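You operate a simulated robot arm through the tools that you are given. There is no shell and no other tool. Be economical: measure what you need, move in short steps, check, and stop when the job is done.

You run a simulated robot arm. Do the job below in one go: nothing can be reset, and whatever is moved stays where it is left.

JOB
Run squash into the blue tumbler to about its line and serve it on the saucer.
Fine: slide the tumbler under the tap first; tap shut at the end; spoon beside the saucer. Set down upright: what you pick out.

Only the result counts: the job must be done as asked and must still hold three seconds after the hand-in. Knocking over, shifting, dropping, spilling or breaking anything else fails it.

ROBOT AND FRAMES
A 7-joint arm with a two-finger parallel gripper, fixed in place. Base frame: the origin is at the foot of the arm, x ahead of it, y to its left, z up; the work surface is at about z = 75. Readings come in cm, rad, newtons and seconds.
With the tool pointing down near the work surface it reaches from about 20 to 68 cm from the base axis. Its first joint turns from -1.152 to 1.152 rad. Payload 2.4 kg.
The tool frame sits at the grasp point between the pads (the TCP): z along the fingers, y along the line on which they close. The tips reach 3 cm beyond it. Largest opening 9.4 cm; finger width 2.8, thickness 1; the body of the gripper, 5 by 9.6 cm, starts 5.5 cm behind the TCP.
Orientation is that of the tool frame in the base frame, as a unit quaternion [w, x, y, z]. With the fingers straight down and closing along the base's y, the tool's x points along the base's -x, its y along +y and its z along -z.

CONTROLS
- The arm moves only by the tool move_arm. Its argument "targets" is a list of rows, each a list of 7 numbers: the shift along the tool's x, y, z in cm, then the turn, a rotation vector about the tool's x, y, z in rad, then the gripper command, from -1 (fully open) to 1 (shut), values between in proportion. In form: [[x, y, z, wx, wy, wz, gripper], ...]. A call has 1 to 20 rows; each row shifts and turns the commanded pose from where the row before left it, along the tool's axes as they then stand. Rows are played at 5 a second. More than 5 cm and 0.15 rad between two rows, or a gripper value outside its range, and nothing of the call is played. Where a pose cannot be reached the arm comes as near as it can. A force on the tool above 40 N (or 10 N above the force at the start of the call, whichever is more), or a blocked arm, ends the call early, and 0.2 s more pass. Each finger travels about 15.3 cm/s and halts on what it meets, pressing with about 23 N; the grip force reading is that of the motor and also rises with nothing between the fingers. The clock runs only during rows and for 0.2 s after the last one: add rows that do not move to give the fingers time. The reply holds the time, the measured pose of the TCP, the force on the tool along the base axes, the opening and the grip force, in the units named above and with some noise, with the torque about the TCP (base axes, N m) and any sound that the robot's microphone picked up.
- Cameras (640 x 400 px; columns grow to the right, rows downward): "scene" is fixed at [2.02, 46.23, 144.4]; the picture's right is [-0.88, -0.48, 0.00], its down [-0.28, 0.51, -0.81] and it looks along [0.39, -0.71, -0.58] (base axes); focal length 309 px, centre (320, 200). "wrist" rides on the gripper at [7.6, 1.4, -10.2] in the tool frame; the picture's right is [-0.18, 0.98, 0.00], its down [-0.75, -0.14, -0.64] and it looks along [-0.63, -0.12, 0.77] (tool axes); focal length 243 px, centre (320, 200). There is no depth. A picture from a camera that has moved, and an enlarged one, comes with that camera's place and axes in the base frame and with its lens.
- grab_frame(camera): a new picture of that camera. No time passes.
- zoom(camera, box): a new picture of the part [left, top, right, bottom] of that camera's present view, enlarged. No time passes.
- finish_job(): hands the job in; it is judged then, once.

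Go step by step. Nothing tells you positions but the pictures and the camera data: compare them with the known pose of the tool, close in by small moves and look again before you grip or let go. The budget is 120 turns and 68 pictures, counting those below and the enlarged ones. Unless the task says otherwise, let go and move clear before handing in, and close with one line.

The tools are called after ">>>" as name(argument=value, ...) on one line, values as JSON. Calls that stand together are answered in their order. move_arm: Moves the arm, as the interface text tells. Its arguments: {"type":"object","properties":{"targets":{"type":"array"}},"required":["targets"]} The other tools are called the same way: grab_frame (camera) takes a picture; zoom (camera, box) takes an enlarged picture of a part of a camera's view; finish_job () hands the job in.

At the start:

```text
time_s: 0.0
position: [39.45, 2.64, 114.77]
orientation: [0.0, 0.001, 1.0, 0.0]
wrist_force: [-0.8, 0.7, 0.1]
torque: [0.0, -0.04, 0.02]
gripper_width: 9.41
grip_force: 0.0
```

scene: 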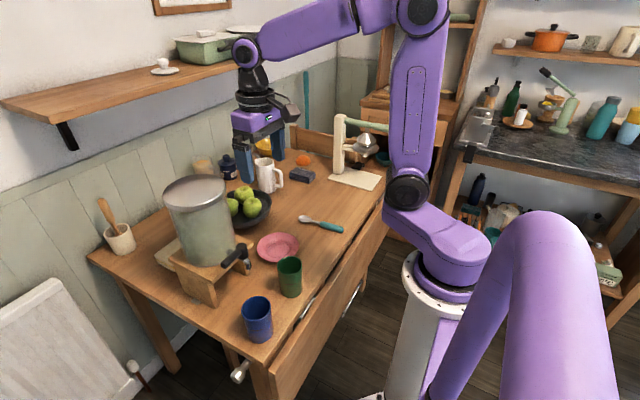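
wrist: 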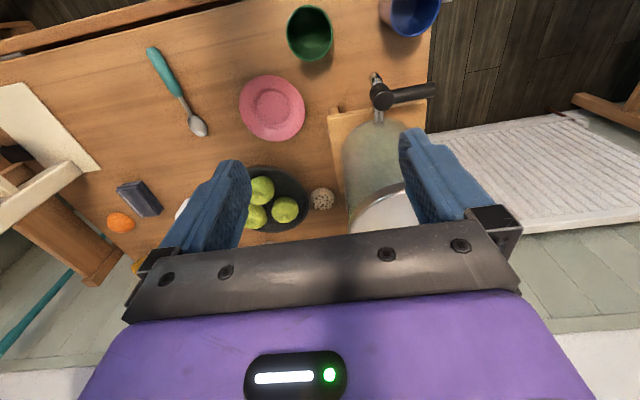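

I see a dispenser with a lever tap on a wooden stand, plus the blue tumbler, green tumbler, pink saucer and spoon. I'll zoom in for detail before planning.

>>> zoom(camera="scene", box=[140, 160, 360, 360])

>>> zoom(camera="wrist", box=[220, 0, 460, 150])

>>> zoom(camera="scene", box=[210, 230, 310, 350])

```text
2.00 times, centred on (250, 260) of scene
camera zoom: at [2.02, 46.23, 144.4], right [-0.88, -0.48, 0.0], down [-0.28, 0.51, -0.81], along [0.39, -0.71, -0.58], focal length 618 px, centre (460, 80)
```

zoom: 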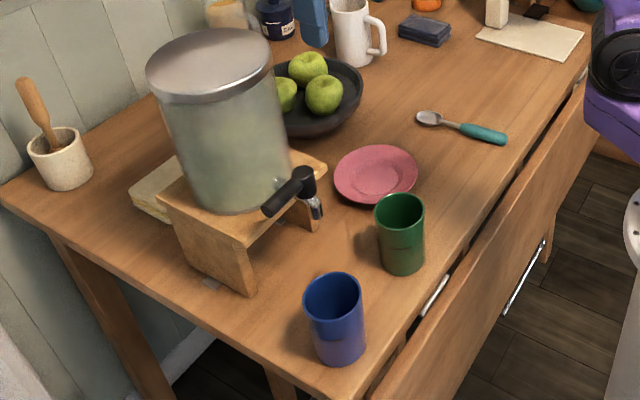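

```text
2.67 times, centred on (340, 75) of wrist
camera zoom: at [31.74, 4.1, 124.89], right [0.18, 0.98, 0.0], down [0.75, -0.14, 0.64], along [0.63, -0.12, -0.77], focal length 647 px, centre (267, 533)
```

zoom: 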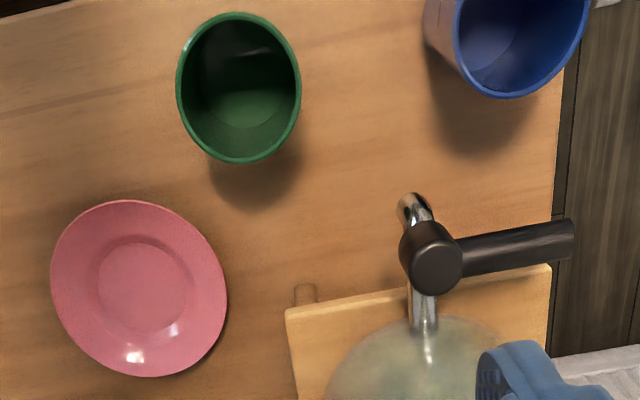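

```text
3.33 times, centred on (260, 290) of scene
camera zoom: at [2.02, 46.23, 144.4], right [-0.88, -0.48, 0.0], down [-0.28, 0.51, -0.81], along [0.39, -0.71, -0.58], focal length 1031 px, centre (520, -100)
```

zoom: 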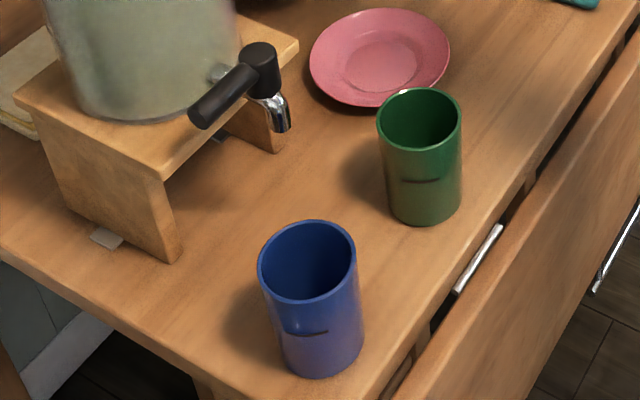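

The tap spout tip works out at about (41.8, 9.7, 87), with the lever hub at (42.5, 9.9) and the lever pointing to +y at z≈94. The blue tumbler is at about (35.3, 15.9), roughly 9 cm tall and 6.6 wide, and the green one is at (35.3, 1.9). I'll turn the tool to a yawed, 45° tilted pose so it can work under the tap.

>>> move_arm(targets=[[0, 0, 0, 0, 0, 0.125, -1], [0, 0, 0, 0, 0, 0.125, -1], [0, 0, 0, 0, 0, 0.125, -1], [0, 0, 0, 0, 0, 0.125, -1], [0, 0, 0, 0, -0.131, 0, -1], [0, 0, 0, 0, -0.131, 0, -1], [0, 0, 0, 0, -0.131, 0, -1], [0, 0, 0, 0, -0.131, 0, -1], [0, 0, 0, 0, -0.131, 0, -1], [0, 0, 0, 0, -0.131, 0, -1], [0, 0, 0, 0, 0, 0, -1]])

>>> grab_frame(camera="wrist")

```text
time_s: 2.4
position: [39.38, 2.8, 114.71]
orientation: [0.372, 0.228, 0.895, -0.095]
wrist_force: [-0.5, 0.4, 0.7]
torque: [0.0, -0.01, 0.04]
gripper_width: 9.39
grip_force: 0.0
```

```text
62 pictures are left
camera wrist: at [28.92, 10.02, 116.43], right [0.58, 0.8, 0.13], down [0.0, -0.16, 0.99], along [0.81, -0.58, -0.09], focal length 243 px, centre (320, 200)
```

wrist: 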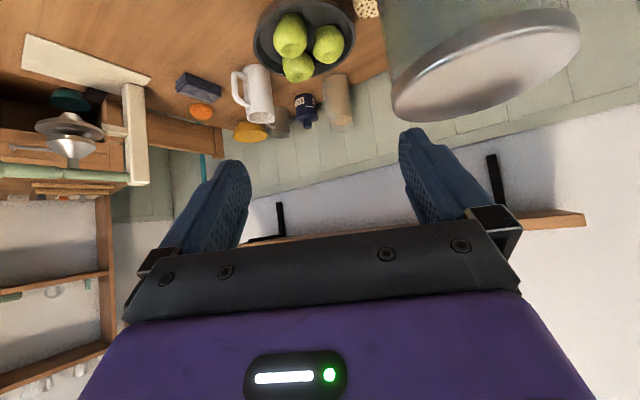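

The tool is tilted as planned. I'll move to hover above and behind the blue tumbler and look.

>>> move_arm(targets=[[3.27, 1.6, 0.66, 0, 0, 0, -1], [3.27, 1.6, 0.66, 0, 0, 0, -1], [3.27, 1.6, 0.66, 0, 0, 0, -1], [3.27, 1.6, 0.66, 0, 0, 0, -1], [3.27, 1.6, 0.66, 0, 0, 0, -1], [3.27, 1.6, 0.66, 0, 0, 0, -1], [0, 0, 0, 0, 0, 0, -1]])

>>> grab_frame(camera="wrist")

>>> grab_frame(camera="scene")

```text
time_s: 4.0
position: [34.07, 16.31, 98.21]
orientation: [0.371, 0.228, 0.895, -0.094]
wrist_force: [-0.6, -0.3, -0.5]
torque: [0.0, 0.0, 0.01]
gripper_width: 9.4
grip_force: 0.0
```

```text
61 pictures are left
camera wrist: at [23.6, 23.56, 99.92], right [0.58, 0.8, 0.13], down [0.0, -0.16, 0.99], along [0.81, -0.58, -0.1], focal length 243 px, centre (320, 200)
```

wrist: 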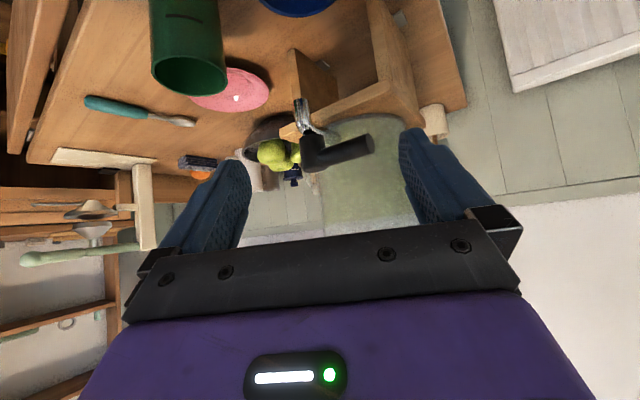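

```text
60 pictures are left
```

scene: 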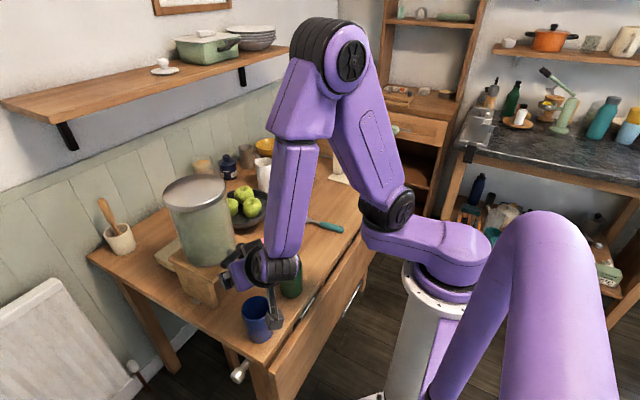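

Everything is reachable. I'll descend to just above the rim and check alignment.

>>> move_arm(targets=[[2.36, 0, 2.35, 0, 0, 0, -1], [2.36, 0, 2.35, 0, 0, 0, -1], [2.36, 0, 2.35, 0, 0, 0, -1], [0, 0, 0, 0, 0, 0, -1]])

>>> grab_frame(camera="wrist")

>>> zoom(camera="scene", box=[200, 240, 320, 350])

```text
time_s: 5.0
position: [34.16, 16.48, 88.1]
orientation: [0.372, 0.228, 0.895, -0.095]
wrist_force: [0.0, -0.2, 0.0]
torque: [0.01, 0.01, 0.01]
gripper_width: 9.4
grip_force: 0.0
```

```text
59 pictures are left
camera wrist: at [23.7, 23.73, 89.8], right [0.59, 0.8, 0.13], down [0.0, -0.16, 0.99], along [0.81, -0.58, -0.1], focal length 243 px, centre (320, 200)
```

wrist: 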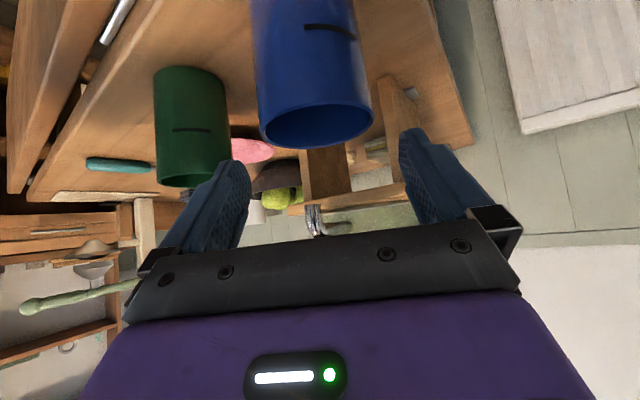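

```text
3.64 times, centred on (260, 295) of scene
camera zoom: at [2.02, 46.23, 144.4], right [-0.88, -0.48, 0.0], down [-0.28, 0.51, -0.81], along [0.39, -0.71, -0.58], focal length 1124 px, centre (538, -146)
```

zoom: 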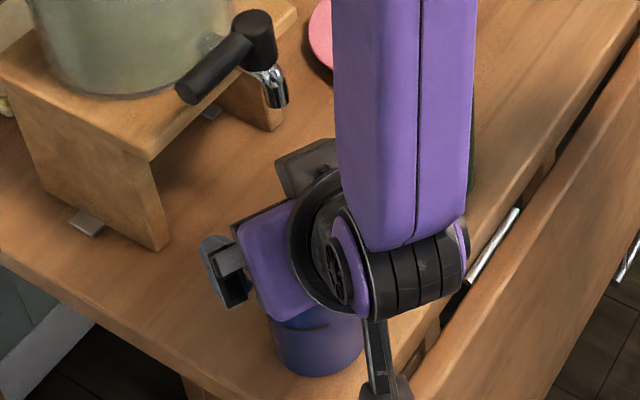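

Alignment looks right: the tumbler is centred between the fingers, about 1.3 cm ahead of the TCP. Its line sits about 60% up. I'll descend and grip.

>>> move_arm(targets=[[1.38, 0, 1.37, 0, 0, 0, -1], [1.38, 0, 1.37, 0, 0, 0, -1], [1.38, 0, 1.37, 0, 0, 0, -1], [1.38, 0, 1.37, 0, 0, 0, -1], [0, 0, 0, 0, 0, 0, -1]])

>>> grab_frame(camera="wrist")

```text
time_s: 6.2
position: [34.31, 16.44, 80.13]
orientation: [0.371, 0.229, 0.895, -0.095]
wrist_force: [0.2, 0.2, -1.1]
torque: [-0.02, 0.0, -0.02]
gripper_width: 9.39
grip_force: 0.0
```

```text
57 pictures are left
camera wrist: at [23.79, 23.68, 81.98], right [0.58, 0.8, 0.13], down [0.0, -0.16, 0.99], along [0.81, -0.58, -0.09], focal length 243 px, centre (320, 200)
```

wrist: 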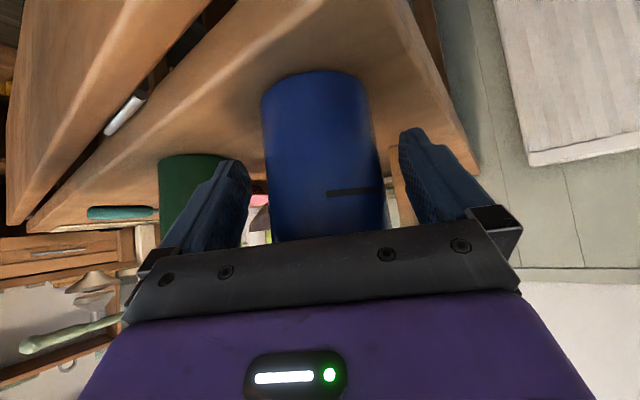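

The tumbler sits between the fingers with room on both sides. I'll close the grip.

>>> move_arm(targets=[[0, 0, 0, 0, 0, 0, -0.2], [0, 0, 0, 0, 0, 0, 0.3], [0, 0, 0, 0, 0, 0, 0.5], [0, 0, 0, 0, 0, 0, 0.5]])

```text
time_s: 7.2
position: [34.13, 16.48, 80.14]
orientation: [0.372, 0.227, 0.895, -0.094]
wrist_force: [-0.7, -0.1, 0.6]
torque: [-0.01, -0.01, 0.01]
gripper_width: 7.09
grip_force: 23.6
```

Gripped, and the tumbler is about 7.1 cm wide. I'll slide it most of the way toward the spout, then look.

>>> move_arm(targets=[[-0.77, -0.285, 0.77, 0, 0, 0, 0.5], [-0.77, -0.285, 0.77, 0, 0, 0, 0.5], [-0.77, -0.285, 0.77, 0, 0, 0, 0.5], [-0.77, -0.285, 0.77, 0, 0, 0, 0.5], [-0.77, -0.285, 0.77, 0, 0, 0, 0.5], [-0.77, -0.285, 0.77, 0, 0, 0, 0.5], [0, 0, 0, 0, 0, 0, 0.5]])

>>> zoom(camera="scene", box=[210, 220, 310, 310])

>>> grab_frame(camera="wrist")

```text
time_s: 8.8
position: [39.04, 11.82, 80.43]
orientation: [0.371, 0.228, 0.895, -0.095]
wrist_force: [-0.1, 0.2, -0.3]
torque: [0.02, 0.02, -0.04]
gripper_width: 7.15
grip_force: 23.2
```

```text
4.44 times, centred on (260, 265) of scene
camera zoom: at [2.02, 46.23, 144.4], right [-0.88, -0.48, 0.0], down [-0.28, 0.51, -0.81], along [0.39, -0.71, -0.58], focal length 1374 px, centre (587, -89)
```

zoom: 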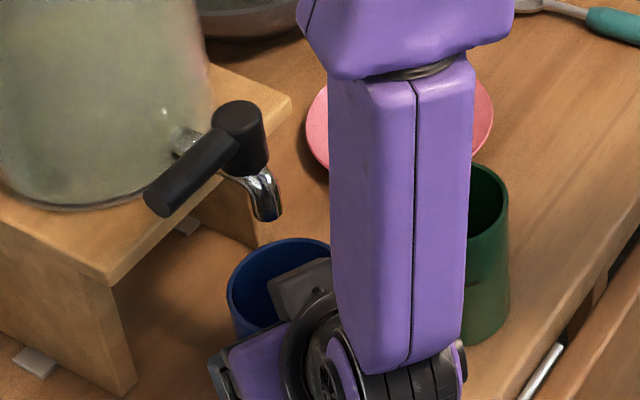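

```text
55 pictures are left
camera wrist: at [28.72, 19.04, 82.06], right [0.59, 0.8, 0.13], down [0.0, -0.16, 0.99], along [0.81, -0.58, -0.1], focal length 243 px, centre (320, 200)
```

wrist: 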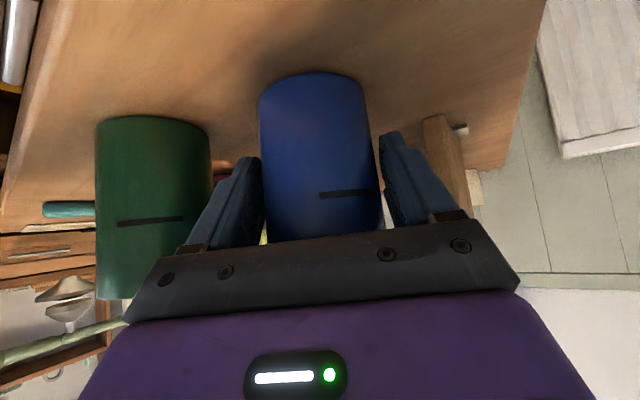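

The spout tip is confirmed at about (41.9, 9.8), and the tumbler centre is at about (40.2, 11.2). I'll slide the last bit.

>>> move_arm(targets=[[-0.77, -0.23, 0.775, 0, 0, 0, 0.5], [-0.77, -0.23, 0.775, 0, 0, 0, 0.5], [0, 0, 0, 0, 0, 0, 0.5]])

>>> zoom(camera="scene", box=[210, 220, 310, 310])

```text
time_s: 9.6
position: [40.75, 10.42, 80.34]
orientation: [0.371, 0.229, 0.895, -0.096]
wrist_force: [0.1, 0.4, 0.3]
torque: [-0.02, 0.02, 0.05]
gripper_width: 7.09
grip_force: 23.1
```

```text
4.44 times, centred on (260, 265) of scene
camera zoom: at [2.02, 46.23, 144.4], right [-0.88, -0.48, 0.0], down [-0.28, 0.51, -0.81], along [0.39, -0.71, -0.58], focal length 1374 px, centre (587, -89)
```

zoom: 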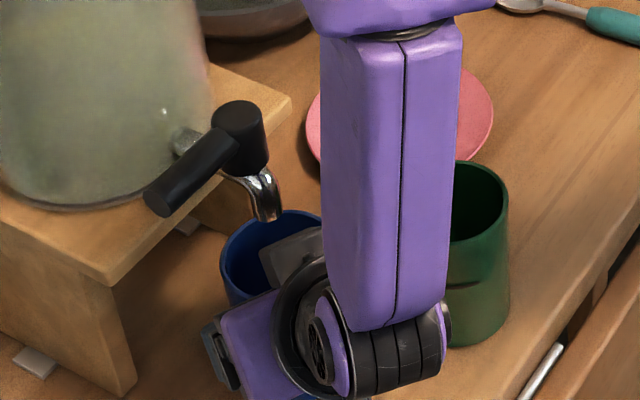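

The tumbler is under the spout. I'll release with a limited opening, retreat along the tool axis, and then study the lever.

>>> move_arm(targets=[[0, 0, 0, 0, 0, 0, 0], [0, 0, 0, 0, 0, 0, -0.78], [0, 0, 0, 0, 0, 0, -0.78], [0, 0, -2.5, 0, 0, 0, -0.78], [0, 0, -3, 0, 0, 0, -0.78], [0, 0, -3, 0, 0, 0, -0.78], [0, 0, -3, 0, 0, 0, -0.78], [0, 0, 0, 0, 0, 0, -0.78]])

>>> grab_frame(camera="wrist")

>>> zoom(camera="scene", box=[200, 210, 320, 300])

```text
time_s: 11.4
position: [33.62, 14.23, 88.29]
orientation: [0.372, 0.228, 0.895, -0.094]
wrist_force: [-0.6, -0.2, -0.4]
torque: [0.0, 0.03, -0.01]
gripper_width: 8.38
grip_force: 0.0
```

```text
53 pictures are left
camera wrist: at [23.27, 21.44, 89.99], right [0.59, 0.8, 0.13], down [0.0, -0.16, 0.99], along [0.81, -0.58, -0.09], focal length 243 px, centre (320, 200)
```

wrist: 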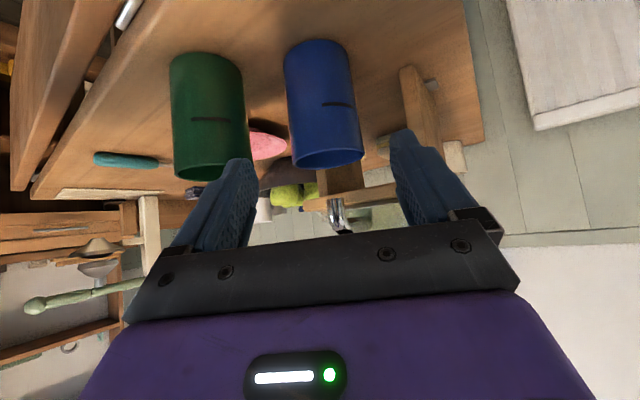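

```text
4.44 times, centred on (260, 255) of scene
camera zoom: at [2.02, 46.23, 144.4], right [-0.88, -0.48, 0.0], down [-0.28, 0.51, -0.81], along [0.39, -0.71, -0.58], focal length 1374 px, centre (587, -44)
```

zoom: 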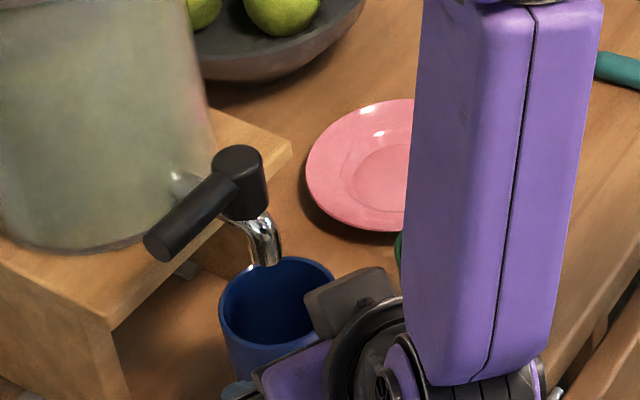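

The spout is centred over the tumbler. The lever turns on a vertical hub, so I'll straddle it with the fingers from the +y side. I'm backing up and re-orienting first.

>>> move_arm(targets=[[-2.67, 1.56, -2.89, 0, 0, 0, -0.78], [-2.67, 1.56, -2.89, 0, 0, 0, -0.5], [-2.67, 1.56, -2.89, 0, 0, 0, -0.3], [-2.67, 1.56, -2.89, 0, 0, 0, 0], [0, 0, 0, 0.0949, 0, 0.0945, 0], [0, 0, 0, 0.0949, 0, 0.0945, 0], [0, 0, 0, 0.0949, 0, 0.0945, 0], [0, 0, 0, 0.0949, 0, 0.0945, 0], [0, 0, 0, 0.0949, 0, 0.0945, 0], [0, 0, 0, 0.0949, 0, 0.0945, 0], [0, 0, 0, 0.0949, 0, 0.0945, 0], [0, 0, 0, 0.0949, 0, 0.0945, 0], [0, 0, 0, 0, 0, 0, 0]])

>>> grab_frame(camera="wrist")

>>> grab_frame(camera="scene")

```text
time_s: 14.2
position: [36.23, 20.03, 104.02]
orientation: [0.27, 0.653, 0.653, -0.271]
wrist_force: [0.4, -0.2, -0.7]
torque: [-0.01, -0.03, 0.04]
gripper_width: 4.7
grip_force: 0.0
```

```text
51 pictures are left
camera wrist: at [37.61, 32.64, 105.84], right [0.98, -0.13, 0.13], down [-0.14, -0.08, 0.99], along [-0.12, -0.99, -0.09], focal length 243 px, centre (320, 200)
```

wrist: 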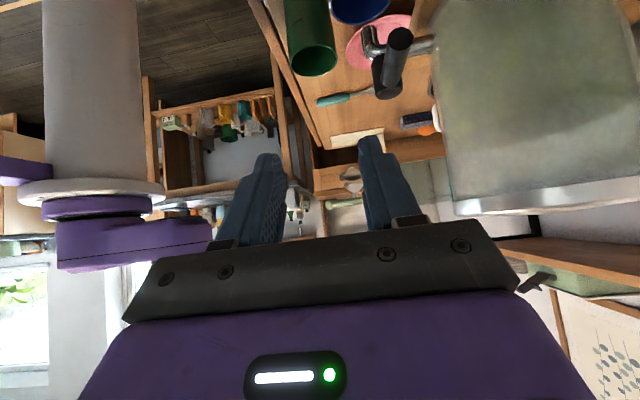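

```text
50 pictures are left
```

scene: 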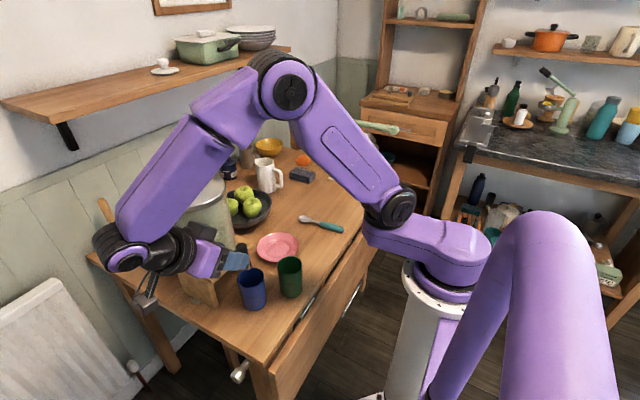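

The view is clear: the lever tip is at about (42.6, 15.8, 93.8) and the tank front is at x≈46.6. I'll move to the pre-insert pose and narrow the opening a little.

>>> move_arm(targets=[[1.6, 3.1, 1.24, 0, 0, 0, 0.15], [1.6, 3.1, 1.24, 0, 0, 0, 0.15], [0, 0, 2.3, 0, 0, 0, 0.15], [0, 0, 0, 0, 0, 0, 0.15]])

>>> grab_frame(camera="wrist")

```text
time_s: 15.2
position: [42.34, 18.76, 98.42]
orientation: [0.271, 0.653, 0.654, -0.271]
wrist_force: [-0.3, -0.5, 0.6]
torque: [0.0, -0.01, -0.03]
gripper_width: 4.0
grip_force: 0.0
```

```text
49 pictures are left
camera wrist: at [43.84, 31.46, 100.22], right [0.98, -0.13, 0.13], down [-0.14, -0.08, 0.99], along [-0.12, -0.99, -0.09], focal length 243 px, centre (320, 200)
```

wrist: 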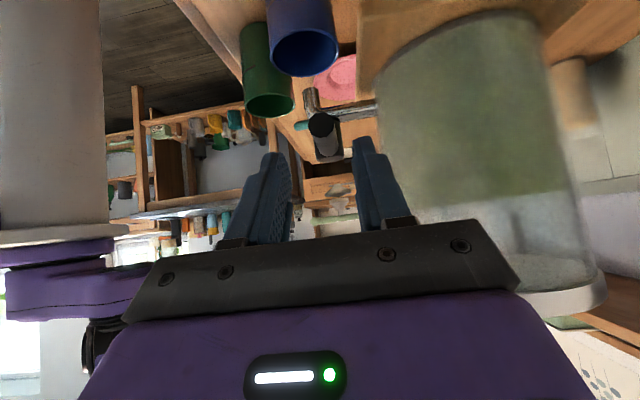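

The lever end lies between the fingertips at about (42.8, 15.8, 93.6). I'll insert so the fingers straddle it.

>>> move_arm(targets=[[0.3, 0.12, 2.8, 0, 0, 0, 0.15], [0.3, 0.12, 2.8, 0, 0, 0, 0.15], [0, 0, 0, 0, 0, 0, 0.15]])

>>> grab_frame(camera="wrist")

>>> zoom(camera="scene", box=[180, 200, 320, 310])

```text
time_s: 16.0
position: [42.57, 15.43, 93.83]
orientation: [0.271, 0.654, 0.652, -0.273]
wrist_force: [1.0, 0.4, -0.4]
torque: [-0.01, -0.01, 0.0]
gripper_width: 3.99
grip_force: 0.0
```

```text
48 pictures are left
camera wrist: at [43.99, 27.91, 95.58], right [0.98, -0.13, 0.13], down [-0.14, -0.08, 0.99], along [-0.12, -0.99, -0.09], focal length 243 px, centre (320, 200)
```

wrist: 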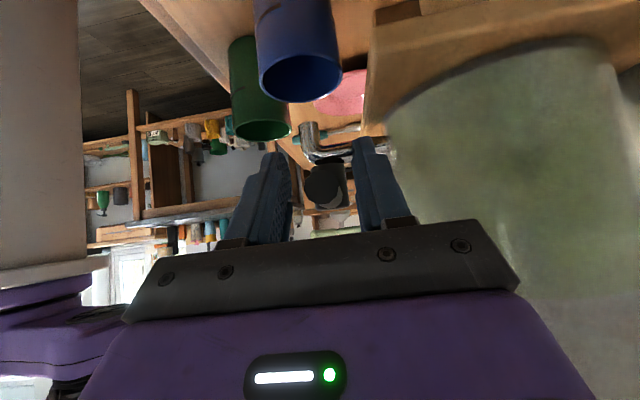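

```text
3.64 times, centred on (250, 255) of scene
camera zoom: at [2.02, 46.23, 144.4], right [-0.88, -0.48, 0.0], down [-0.28, 0.51, -0.81], along [0.39, -0.71, -0.58], focal length 1124 px, centre (574, 0)
```

zoom: 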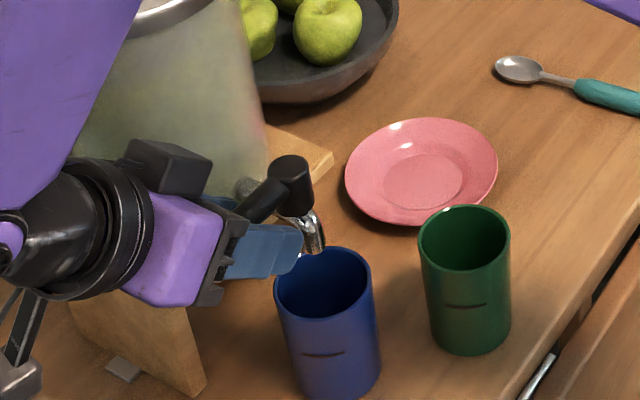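

The lever is nicely straddled and the scene camera can see into the tumbler. I'll gently pull the lever toward −x and listen.

>>> move_arm(targets=[[0, -0.7, 0, 0, 0, 0, 0.15], [0, -0.6, 0, 0, 0, 0, 0.15], [0, -0.6, 0, 0, 0, 0, 0.15]])

>>> zoom(camera="scene", box=[210, 210, 310, 310])

```text
time_s: 16.8
position: [40.67, 15.4, 94.1]
orientation: [0.271, 0.653, 0.653, -0.271]
wrist_force: [1.3, 0.6, -0.8]
torque: [-0.03, -0.01, 0.08]
gripper_width: 4.11
grip_force: 0.3
```

```text
4.00 times, centred on (260, 260) of scene
camera zoom: at [2.03, 46.23, 144.4], right [-0.88, -0.48, 0.0], down [-0.28, 0.51, -0.81], along [0.39, -0.71, -0.58], focal length 1237 px, centre (560, -40)
```

zoom: 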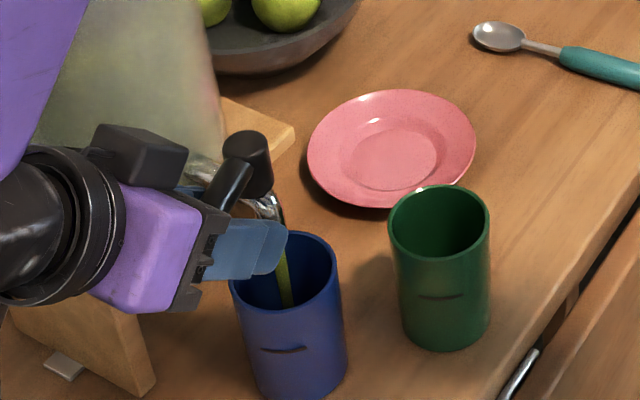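

The tap is flowing into the tumbler. I'll hold briefly and check the level.

>>> move_arm(targets=[[0, 0, 0, 0, 0, 0, 0.15], [0, 0, 0, 0, 0, 0, 0.15], [0, 0, 0, 0, 0, 0, 0.15]])

>>> zoom(camera="scene", box=[230, 250, 300, 310])

```text
time_s: 17.6
position: [40.56, 15.44, 94.06]
orientation: [0.27, 0.653, 0.653, -0.273]
wrist_force: [0.5, 0.3, 0.0]
torque: [-0.01, -0.01, 0.04]
gripper_width: 4.02
grip_force: 0.1
```

```text
6.67 times, centred on (265, 280) of scene
camera zoom: at [2.02, 46.23, 144.4], right [-0.88, -0.48, 0.0], down [-0.28, 0.51, -0.81], along [0.39, -0.71, -0.58], focal length 2062 px, centre (687, -333)
```

zoom: 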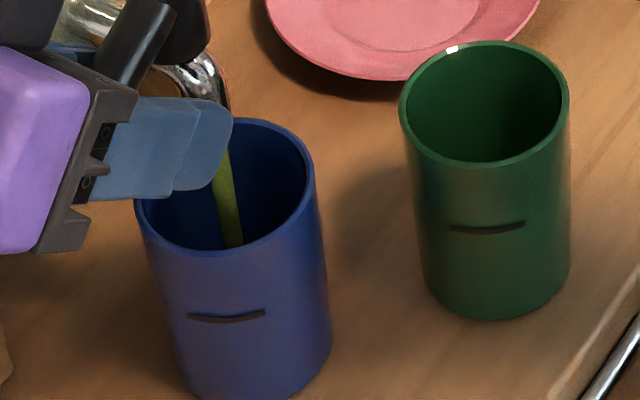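

The level isn't visible yet. I calculate it should show at around row 190 of this zoom when it reaches the line. I'll continue.

>>> move_arm(targets=[[0, 0, 0, 0, 0, 0, 0.15], [0, 0, 0, 0, 0, 0, 0.15], [0, 0, 0, 0, 0, 0, 0.15], [0, 0, 0, 0, 0, 0, 0.15], [0, 0, 0, 0, 0, 0, 0.15]])

>>> zoom(camera="scene", box=[230, 250, 300, 310])

```text
time_s: 18.8
position: [40.74, 15.42, 93.97]
orientation: [0.271, 0.653, 0.653, -0.271]
wrist_force: [0.3, 0.0, -0.4]
torque: [-0.03, -0.05, 0.02]
gripper_width: 4.01
grip_force: 0.0
```

```text
6.67 times, centred on (265, 280) of scene
camera zoom: at [2.02, 46.23, 144.4], right [-0.88, -0.48, 0.0], down [-0.28, 0.51, -0.81], along [0.39, -0.71, -0.58], focal length 2062 px, centre (687, -333)
```

zoom: 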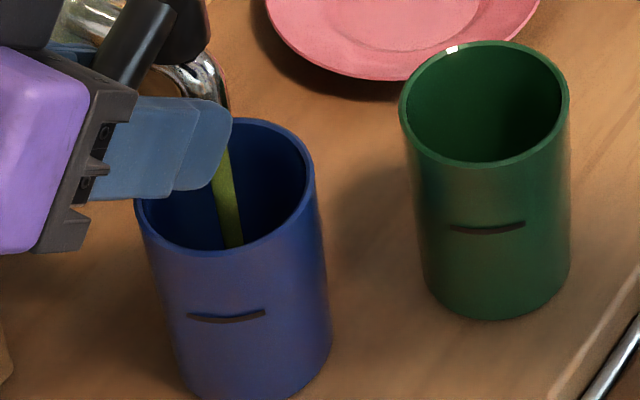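

Still below the visible depth, so I'll wait about two more seconds.

>>> move_arm(targets=[[0, 0, 0, 0, 0, 0, 0.15], [0, 0, 0, 0, 0, 0, 0.15], [0, 0, 0, 0, 0, 0, 0.15], [0, 0, 0, 0, 0, 0, 0.15], [0, 0, 0, 0, 0, 0, 0.15], [0, 0, 0, 0, 0, 0, 0.15], [0, 0, 0, 0, 0, 0, 0.15]])

>>> zoom(camera="scene", box=[230, 250, 300, 310])

```text
time_s: 20.4
position: [40.64, 15.42, 94.0]
orientation: [0.271, 0.652, 0.654, -0.272]
wrist_force: [0.3, -0.3, -0.3]
torque: [0.03, -0.04, 0.01]
gripper_width: 3.97
grip_force: 0.1
```

```text
6.67 times, centred on (265, 280) of scene
camera zoom: at [2.02, 46.23, 144.4], right [-0.88, -0.48, 0.0], down [-0.28, 0.51, -0.81], along [0.39, -0.71, -0.58], focal length 2062 px, centre (687, -333)
```

zoom: 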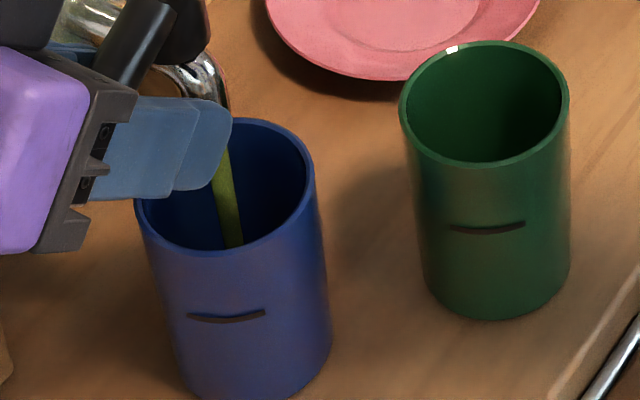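

The level is still hidden. I'll wait three more seconds.

>>> move_arm(targets=[[0, 0, 0, 0, 0, 0, 0.15], [0, 0, 0, 0, 0, 0, 0.15], [0, 0, 0, 0, 0, 0, 0.15], [0, 0, 0, 0, 0, 0, 0.15], [0, 0, 0, 0, 0, 0, 0.15], [0, 0, 0, 0, 0, 0, 0.15], [0, 0, 0, 0, 0, 0, 0.15], [0, 0, 0, 0, 0, 0, 0.15], [0, 0, 0, 0, 0, 0, 0.15], [0, 0, 0, 0, 0, 0, 0.15], [0, 0, 0, 0, 0, 0, 0.15], [0, 0, 0, 0, 0, 0, 0.15]])

>>> zoom(camera="scene", box=[230, 250, 300, 310])

```text
time_s: 23.0
position: [40.56, 15.42, 93.95]
orientation: [0.271, 0.653, 0.653, -0.272]
wrist_force: [0.5, 1.0, 0.0]
torque: [0.0, -0.02, -0.03]
gripper_width: 3.99
grip_force: 0.0
```

```text
6.67 times, centred on (265, 280) of scene
camera zoom: at [2.02, 46.23, 144.4], right [-0.88, -0.48, 0.0], down [-0.28, 0.51, -0.81], along [0.39, -0.71, -0.58], focal length 2062 px, centre (687, -333)
```

zoom: 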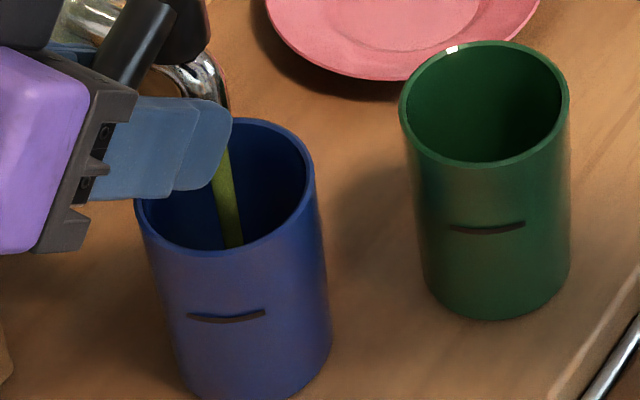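

The rate must be under about 0.5 cm/s, so another 3 s is safe.

>>> move_arm(targets=[[0, 0, 0, 0, 0, 0, 0.15], [0, 0, 0, 0, 0, 0, 0.15], [0, 0, 0, 0, 0, 0, 0.15], [0, 0, 0, 0, 0, 0, 0.15], [0, 0, 0, 0, 0, 0, 0.15], [0, 0, 0, 0, 0, 0, 0.15], [0, 0, 0, 0, 0, 0, 0.15], [0, 0, 0, 0, 0, 0, 0.15], [0, 0, 0, 0, 0, 0, 0.15], [0, 0, 0, 0, 0, 0, 0.15], [0, 0, 0, 0, 0, 0, 0.15], [0, 0, 0, 0, 0, 0, 0.15], [0, 0, 0, 0, 0, 0, 0.15], [0, 0, 0, 0, 0, 0, 0.15]])

>>> zoom(camera="scene", box=[230, 250, 300, 310])

```text
time_s: 26.0
position: [40.66, 15.5, 94.07]
orientation: [0.271, 0.653, 0.654, -0.271]
wrist_force: [0.1, 0.1, 1.2]
torque: [0.01, 0.03, 0.03]
gripper_width: 4.01
grip_force: 0.0
```

```text
6.67 times, centred on (265, 280) of scene
camera zoom: at [2.02, 46.23, 144.4], right [-0.88, -0.48, 0.0], down [-0.28, 0.51, -0.81], along [0.39, -0.71, -0.58], focal length 2062 px, centre (687, -333)
```

zoom: 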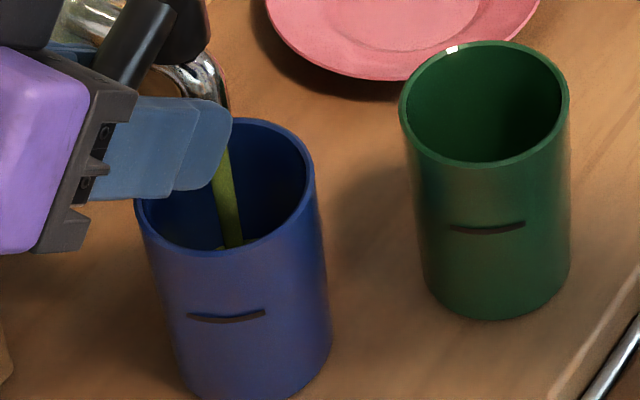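

Liquid is just appearing near the bottom of the visible area. I estimate about 0.33 cm/s, so I'll wait another 3.5 s.

>>> move_arm(targets=[[0, 0, 0, 0, 0, 0, 0.15], [0, 0, 0, 0, 0, 0, 0.15], [0, 0, 0, 0, 0, 0, 0.15], [0, 0, 0, 0, 0, 0, 0.15], [0, 0, 0, 0, 0, 0, 0.15], [0, 0, 0, 0, 0, 0, 0.15], [0, 0, 0, 0, 0, 0, 0.15], [0, 0, 0, 0, 0, 0, 0.15], [0, 0, 0, 0, 0, 0, 0.15], [0, 0, 0, 0, 0, 0, 0.15], [0, 0, 0, 0, 0, 0, 0.15], [0, 0, 0, 0, 0, 0, 0.15], [0, 0, 0, 0, 0, 0, 0.15], [0, 0, 0, 0, 0, 0, 0.15], [0, 0, 0, 0, 0, 0, 0.15], [0, 0, 0, 0, 0, 0, 0.15]])

>>> zoom(camera="scene", box=[230, 250, 300, 310])

```text
time_s: 29.4
position: [40.76, 15.44, 94.07]
orientation: [0.271, 0.653, 0.653, -0.271]
wrist_force: [-0.9, 0.0, -0.7]
torque: [0.01, -0.01, -0.04]
gripper_width: 4.0
grip_force: 0.0
```

```text
6.67 times, centred on (265, 280) of scene
camera zoom: at [2.02, 46.23, 144.4], right [-0.88, -0.48, 0.0], down [-0.28, 0.51, -0.81], along [0.39, -0.71, -0.58], focal length 2062 px, centre (687, -333)
```

zoom: 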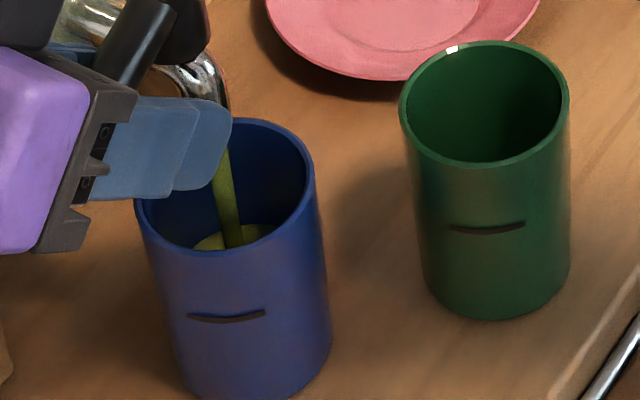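

The liquid's far edge is at about row 224 and I want about 188. It rises about 6 px/s, so I'll wait ~3.8 s.

>>> move_arm(targets=[[0, 0, 0, 0, 0, 0, 0.15], [0, 0, 0, 0, 0, 0, 0.15], [0, 0, 0, 0, 0, 0, 0.15], [0, 0, 0, 0, 0, 0, 0.15], [0, 0, 0, 0, 0, 0, 0.15], [0, 0, 0, 0, 0, 0, 0.15], [0, 0, 0, 0, 0, 0, 0.15], [0, 0, 0, 0, 0, 0, 0.15], [0, 0, 0, 0, 0, 0, 0.15], [0, 0, 0, 0, 0, 0, 0.15], [0, 0, 0, 0, 0, 0, 0.15], [0, 0, 0, 0, 0, 0, 0.15], [0, 0, 0, 0, 0, 0, 0.15], [0, 0, 0, 0, 0, 0, 0.15], [0, 0, 0, 0, 0, 0, 0.15], [0, 0, 0, 0, 0, 0, 0.15], [0, 0, 0, 0, 0, 0, 0.15], [0, 0, 0, 0, 0, 0, 0.15]])

>>> zoom(camera="scene", box=[230, 250, 300, 310])

```text
time_s: 33.2
position: [40.67, 15.29, 93.84]
orientation: [0.271, 0.653, 0.653, -0.272]
wrist_force: [0.0, 0.4, 0.6]
torque: [0.03, 0.01, 0.0]
gripper_width: 3.98
grip_force: 0.0
```

```text
6.67 times, centred on (265, 280) of scene
camera zoom: at [2.02, 46.23, 144.4], right [-0.88, -0.48, 0.0], down [-0.28, 0.51, -0.81], along [0.39, -0.71, -0.58], focal length 2062 px, centre (687, -333)
```

zoom: 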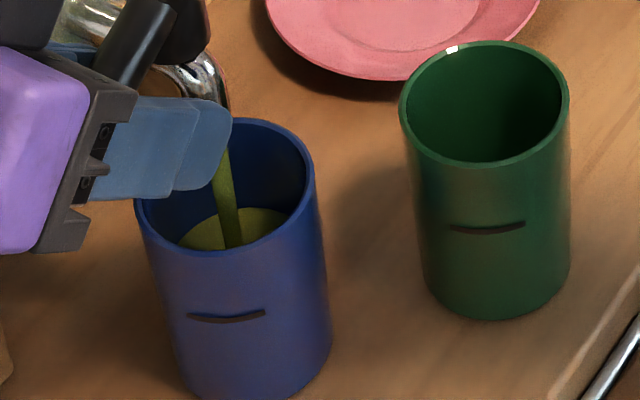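

The far edge is at about row 206, so I'll hold ~2.4 s more and look again.

>>> move_arm(targets=[[0, 0, 0, 0, 0, 0, 0.15], [0, 0, 0, 0, 0, 0, 0.15], [0, 0, 0, 0, 0, 0, 0.15], [0, 0, 0, 0, 0, 0, 0.15], [0, 0, 0, 0, 0, 0, 0.15], [0, 0, 0, 0, 0, 0, 0.15], [0, 0, 0, 0, 0, 0, 0.15], [0, 0, 0, 0, 0, 0, 0.15], [0, 0, 0, 0, 0, 0, 0.15], [0, 0, 0, 0, 0, 0, 0.15], [0, 0, 0, 0, 0, 0, 0.15]])

>>> zoom(camera="scene", box=[245, 255, 285, 305])

```text
time_s: 35.6
position: [40.55, 15.5, 93.99]
orientation: [0.27, 0.653, 0.654, -0.272]
wrist_force: [0.2, 0.2, 0.4]
torque: [-0.01, 0.0, -0.02]
gripper_width: 3.99
grip_force: 0.0
```

```text
8.00 times, centred on (265, 280) of scene
camera zoom: at [2.02, 46.23, 144.4], right [-0.88, -0.48, 0.0], down [-0.28, 0.51, -0.81], along [0.39, -0.71, -0.58], focal length 2474 px, centre (760, -440)
```

zoom: 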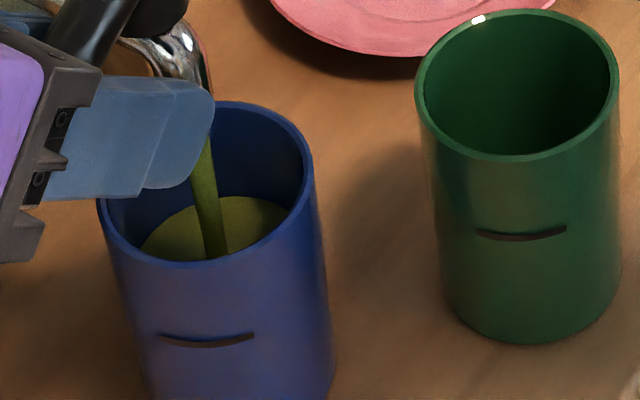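

The far edge is at about row 196 of this scale and the line corresponds to about 179, so roughly 3 s remain. I'll hold ~2 s and then close the lever in the same call.

>>> move_arm(targets=[[0, 0, 0, 0, 0, 0, 0.15], [0, 0, 0, 0, 0, 0, 0.15], [0, 0, 0, 0, 0, 0, 0.15], [0, 0, 0, 0, 0, 0, 0.15], [0, 0, 0, 0, 0, 0, 0.15], [0, 0, 0, 0, 0, 0, 0.15], [0, 0, 0, 0, 0, 0, 0.15], [0, 0, 0, 0, 0, 0, 0.15], [0, 0, 0, 0, 0, 0, 0.15], [0, 0, 0, 0, 0, 0, 0.15], [0, 0.9, 0, 0, 0, 0, 0.53], [0, 0.6, 0, 0, 0, 0, 0.53], [0, 0.6, 0, 0, 0, 0, 0.53], [0, 0.3, 0, 0, 0, 0, 0.53]])

>>> zoom(camera="scene", box=[225, 235, 285, 305])

```text
time_s: 38.6
position: [43.01, 15.31, 94.09]
orientation: [0.27, 0.652, 0.654, -0.272]
wrist_force: [-6.7, -0.9, -2.7]
torque: [-0.05, -0.01, 0.03]
gripper_width: 2.63
grip_force: 3.4
```

```text
5.71 times, centred on (255, 270) of scene
camera zoom: at [2.01, 46.23, 144.4], right [-0.88, -0.48, 0.0], down [-0.28, 0.51, -0.81], along [0.39, -0.71, -0.58], focal length 1767 px, centre (691, -200)
```

zoom: 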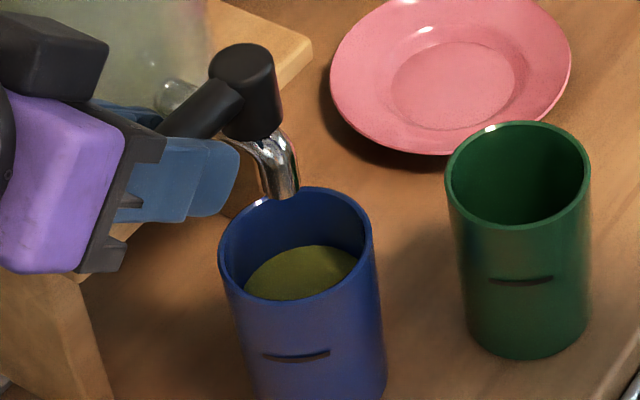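

The flow has stopped and the lever is back at its stop. I'll measure the level precisely.

>>> zoom(camera="scene", box=[258, 264, 294, 304])

```text
10.00 times, centred on (276, 284) of scene
camera zoom: at [2.01, 46.23, 144.4], right [-0.88, -0.48, 0.0], down [-0.28, 0.51, -0.81], along [0.39, -0.71, -0.58], focal length 3092 px, centre (760, -640)
```

zoom: 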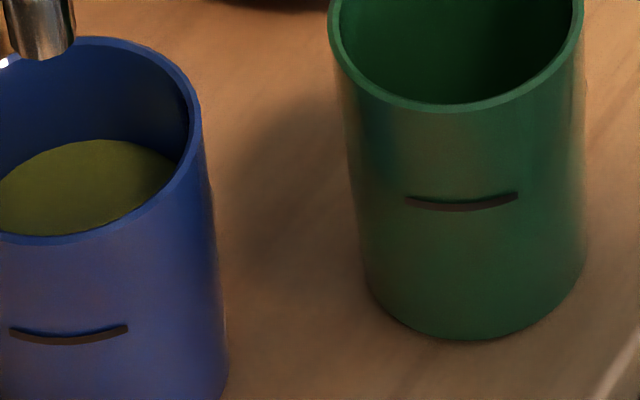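

The level matches the line within about 1 mm and the tap is shut. I'll open the fingers, retreat and rotate back to the grasp orientation.

>>> move_arm(targets=[[0, 0, 0, 0, 0, 0, 0.15], [0, 0, -2.2, 0, 0, 0, 0.15], [0, 0, -2.2, 0, 0, 0, 0.15], [0, 0, -2.2, 0, 0, 0, 0.15], [-1.85, -3.4, -1.9, 0, 0, 0, 0], [-1.85, -3.4, -1.9, 0, 0, 0, 0], [0, 0, 0, -0.0949, 0, -0.0945, -0.3], [0, 0, 0, -0.0949, 0, -0.0945, -0.5], [0, 0, 0, -0.0949, 0, -0.0945, -0.78], [0, 0, 0, -0.0949, 0, -0.0945, -0.78], [0, 0, 0, -0.0949, 0, -0.0945, -0.78], [0, 0, 0, -0.0949, 0, -0.0945, -0.78], [0, 0, 0, -0.0949, 0, -0.0945, -0.78], [0, 0, 0, -0.0949, 0, -0.0945, -0.78], [0, 0, 0, 0, 0, 0, -0.78]])

>>> zoom(camera="scene", box=[200, 210, 360, 320])

```text
time_s: 41.8
position: [36.2, 20.2, 104.16]
orientation: [0.372, 0.228, 0.895, -0.095]
wrist_force: [-0.4, 0.4, 0.5]
torque: [0.01, -0.01, 0.02]
gripper_width: 8.38
grip_force: 0.1
```

```text
3.64 times, centred on (280, 265) of scene
camera zoom: at [2.02, 46.23, 144.4], right [-0.88, -0.48, 0.0], down [-0.28, 0.51, -0.81], along [0.39, -0.71, -0.58], focal length 1124 px, centre (466, -36)
```

zoom: 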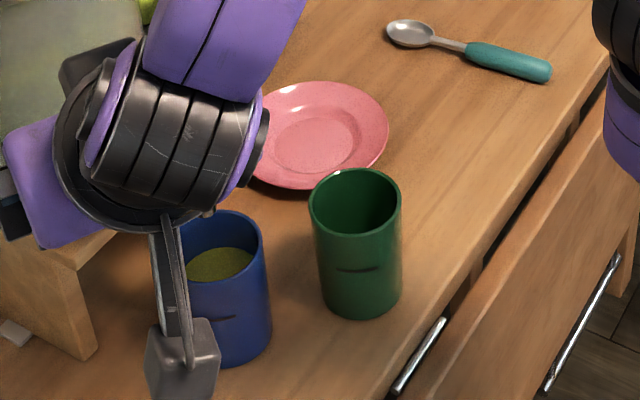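

I'll retrace my earlier path back to the tumbler with the fingers open.

>>> move_arm(targets=[[2.71, -1.62, 2.905, 0, 0, 0, -0.78], [2.71, -1.62, 2.905, 0, 0, 0, -0.78], [2.71, -1.62, 2.905, 0, 0, 0, -0.78], [2.71, -1.62, 2.905, 0, 0, 0, -0.78], [0, 0, 0, 0, 0, 0, -0.78]])

>>> grab_frame(camera="wrist")

```text
time_s: 43.0
position: [33.57, 14.2, 88.15]
orientation: [0.372, 0.229, 0.895, -0.095]
wrist_force: [-0.2, 0.3, -0.3]
torque: [0.0, 0.01, -0.02]
gripper_width: 8.37
grip_force: 0.0
```

```text
34 pictures are left
camera wrist: at [23.26, 21.47, 89.85], right [0.59, 0.8, 0.13], down [0.0, -0.16, 0.99], along [0.81, -0.58, -0.1], focal length 243 px, centre (320, 200)
```

wrist: 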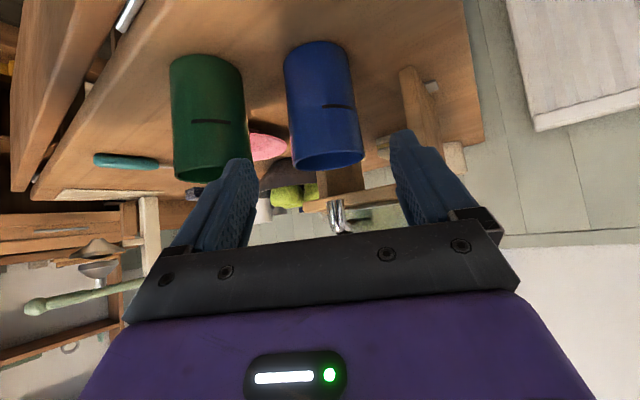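

Same view as when I left, so nothing has shifted. I'll advance along the tool axis and grip.

>>> move_arm(targets=[[0, 0, 2.9, 0, 0, 0, -0.78], [0, 0, 2.9, 0, 0, 0, -0.78], [0, 0, 2.9, 0, 0, 0, -0.78], [0, 0, 2.4, 0, 0, 0, -0.78], [0, 0, 0, 0, 0, 0, -0.78], [0, 0, 0, 0, 0, 0, -0.1], [0, 0, 0, 0, 0, 0, 0.5], [0, 0, 0, 0, 0, 0, 0.5]])

>>> zoom(camera="scene", box=[210, 220, 310, 310])

```text
time_s: 44.8
position: [40.57, 10.56, 80.36]
orientation: [0.371, 0.228, 0.895, -0.095]
wrist_force: [1.3, -0.5, -0.1]
torque: [-0.06, -0.02, 0.03]
gripper_width: 7.04
grip_force: 22.2
```

```text
4.44 times, centred on (260, 265) of scene
camera zoom: at [2.02, 46.23, 144.4], right [-0.88, -0.48, 0.0], down [-0.28, 0.51, -0.81], along [0.39, -0.71, -0.58], focal length 1374 px, centre (587, -89)
```

zoom: 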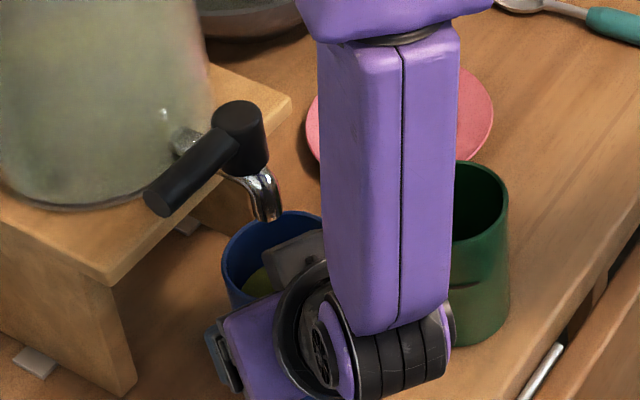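

Gripped. I'll lift slightly, then ease the tumbler straight back from under the spout.

>>> move_arm(targets=[[-0.21, 0, -0.21, 0, 0, 0, 0.5], [-0.21, 0, -0.21, 0, 0, 0, 0.5], [0.42, 0, -0.43, 0, 0, 0, 0.5], [0.71, 0, -0.71, 0, 0, 0, 0.5], [0.99, 0, -0.99, 0, 0, 0, 0.5], [0.99, 0, -0.99, 0, 0, 0, 0.5], [0.99, 0, -0.99, 0, 0, 0, 0.5], [0.71, 0, -0.71, 0, 0, 0, 0.5], [0.5, 0, -0.5, 0, 0, 0, 0.5], [0.35, 0, -0.35, 0, 0, 0, 0.5], [0, 0, 0, 0, 0, 0, 0.5]])

>>> zoom(camera="scene", box=[200, 210, 360, 340])

```text
time_s: 47.2
position: [33.58, 14.32, 80.93]
orientation: [0.372, 0.228, 0.895, -0.095]
wrist_force: [0.7, -0.2, -2.3]
torque: [-0.02, 0.01, 0.01]
gripper_width: 7.02
grip_force: 23.2
```

```text
3.08 times, centred on (280, 275) of scene
camera zoom: at [2.02, 46.23, 144.4], right [-0.88, -0.48, 0.0], down [-0.28, 0.51, -0.81], along [0.39, -0.71, -0.58], focal length 952 px, centre (443, -31)
```

zoom: 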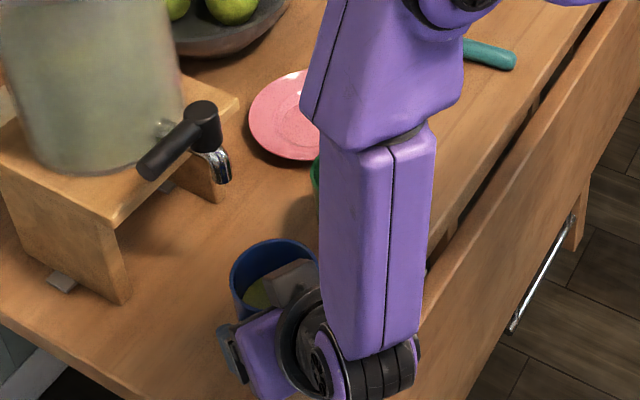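

The tumbler is clear of the tap and held. I'll lift it smoothly by 15 cm and then yaw the tool for the saucer approach.

>>> move_arm(targets=[[-0.4, 0, -0.4, 0, 0, 0, 0.5], [-0.8, 0, -0.8, 0, 0, 0, 0.5], [-1.2, 0, -1.2, 0, 0, 0, 0.5], [-1.5, 0, -1.5, 0, 0, 0, 0.5], [-1.6, 0, -1.6, 0, 0, 0, 0.5], [-1.6, 0, -1.6, 0, 0, 0, 0.5], [-1.4, 0, -1.4, 0, 0, 0, 0.5], [-1.0, 0, -1.0, 0, 0, 0, 0.5], [-0.7, 0, -0.7, 0, 0, 0, 0.5], [-0.4, 0, -0.4, 0, 0, 0, 0.5], [0, 0, 0, -0.04, 0, -0.0398, 0.5], [0, 0, 0, -0.0709, 0, -0.0706, 0.5], [0, 0, 0, -0.0709, 0, -0.0706, 0.5], [0, 0, 0, -0.0709, 0, -0.0706, 0.5], [0, 0, 0, -0.0709, 0, -0.0706, 0.5], [0, 0, 0, -0.0709, 0, -0.0706, 0.5], [0, 0, 0, -0.0709, 0, -0.0706, 0.5], [0, 0, 0, -0.0709, 0, -0.0706, 0.5], [0, 0, 0, -0.04, 0, -0.0398, 0.5], [0, 0, 0, 0, 0, 0, 0.5]])

>>> grab_frame(camera="scene")

>>> grab_frame(camera="wrist")

```text
time_s: 51.4
position: [33.39, 14.29, 95.91]
orientation: [0.378, -0.144, 0.913, 0.06]
wrist_force: [0.4, 0.5, -2.1]
torque: [-0.01, -0.02, -0.01]
gripper_width: 7.0
grip_force: 22.6
```

```text
31 pictures are left
```

scene: 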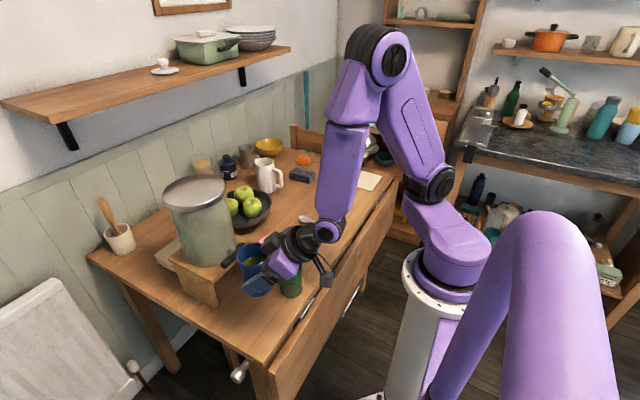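

```text
30 pictures are left
camera wrist: at [21.08, 11.69, 97.7], right [-0.18, 0.97, 0.13], down [0.12, -0.11, 0.99], along [0.98, 0.19, -0.1], focal length 243 px, centre (320, 200)
```

wrist: 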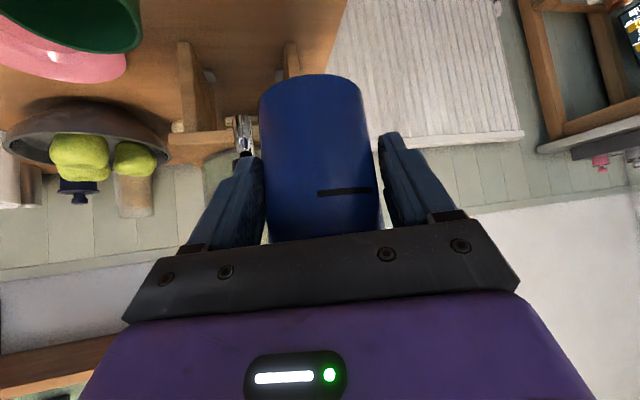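

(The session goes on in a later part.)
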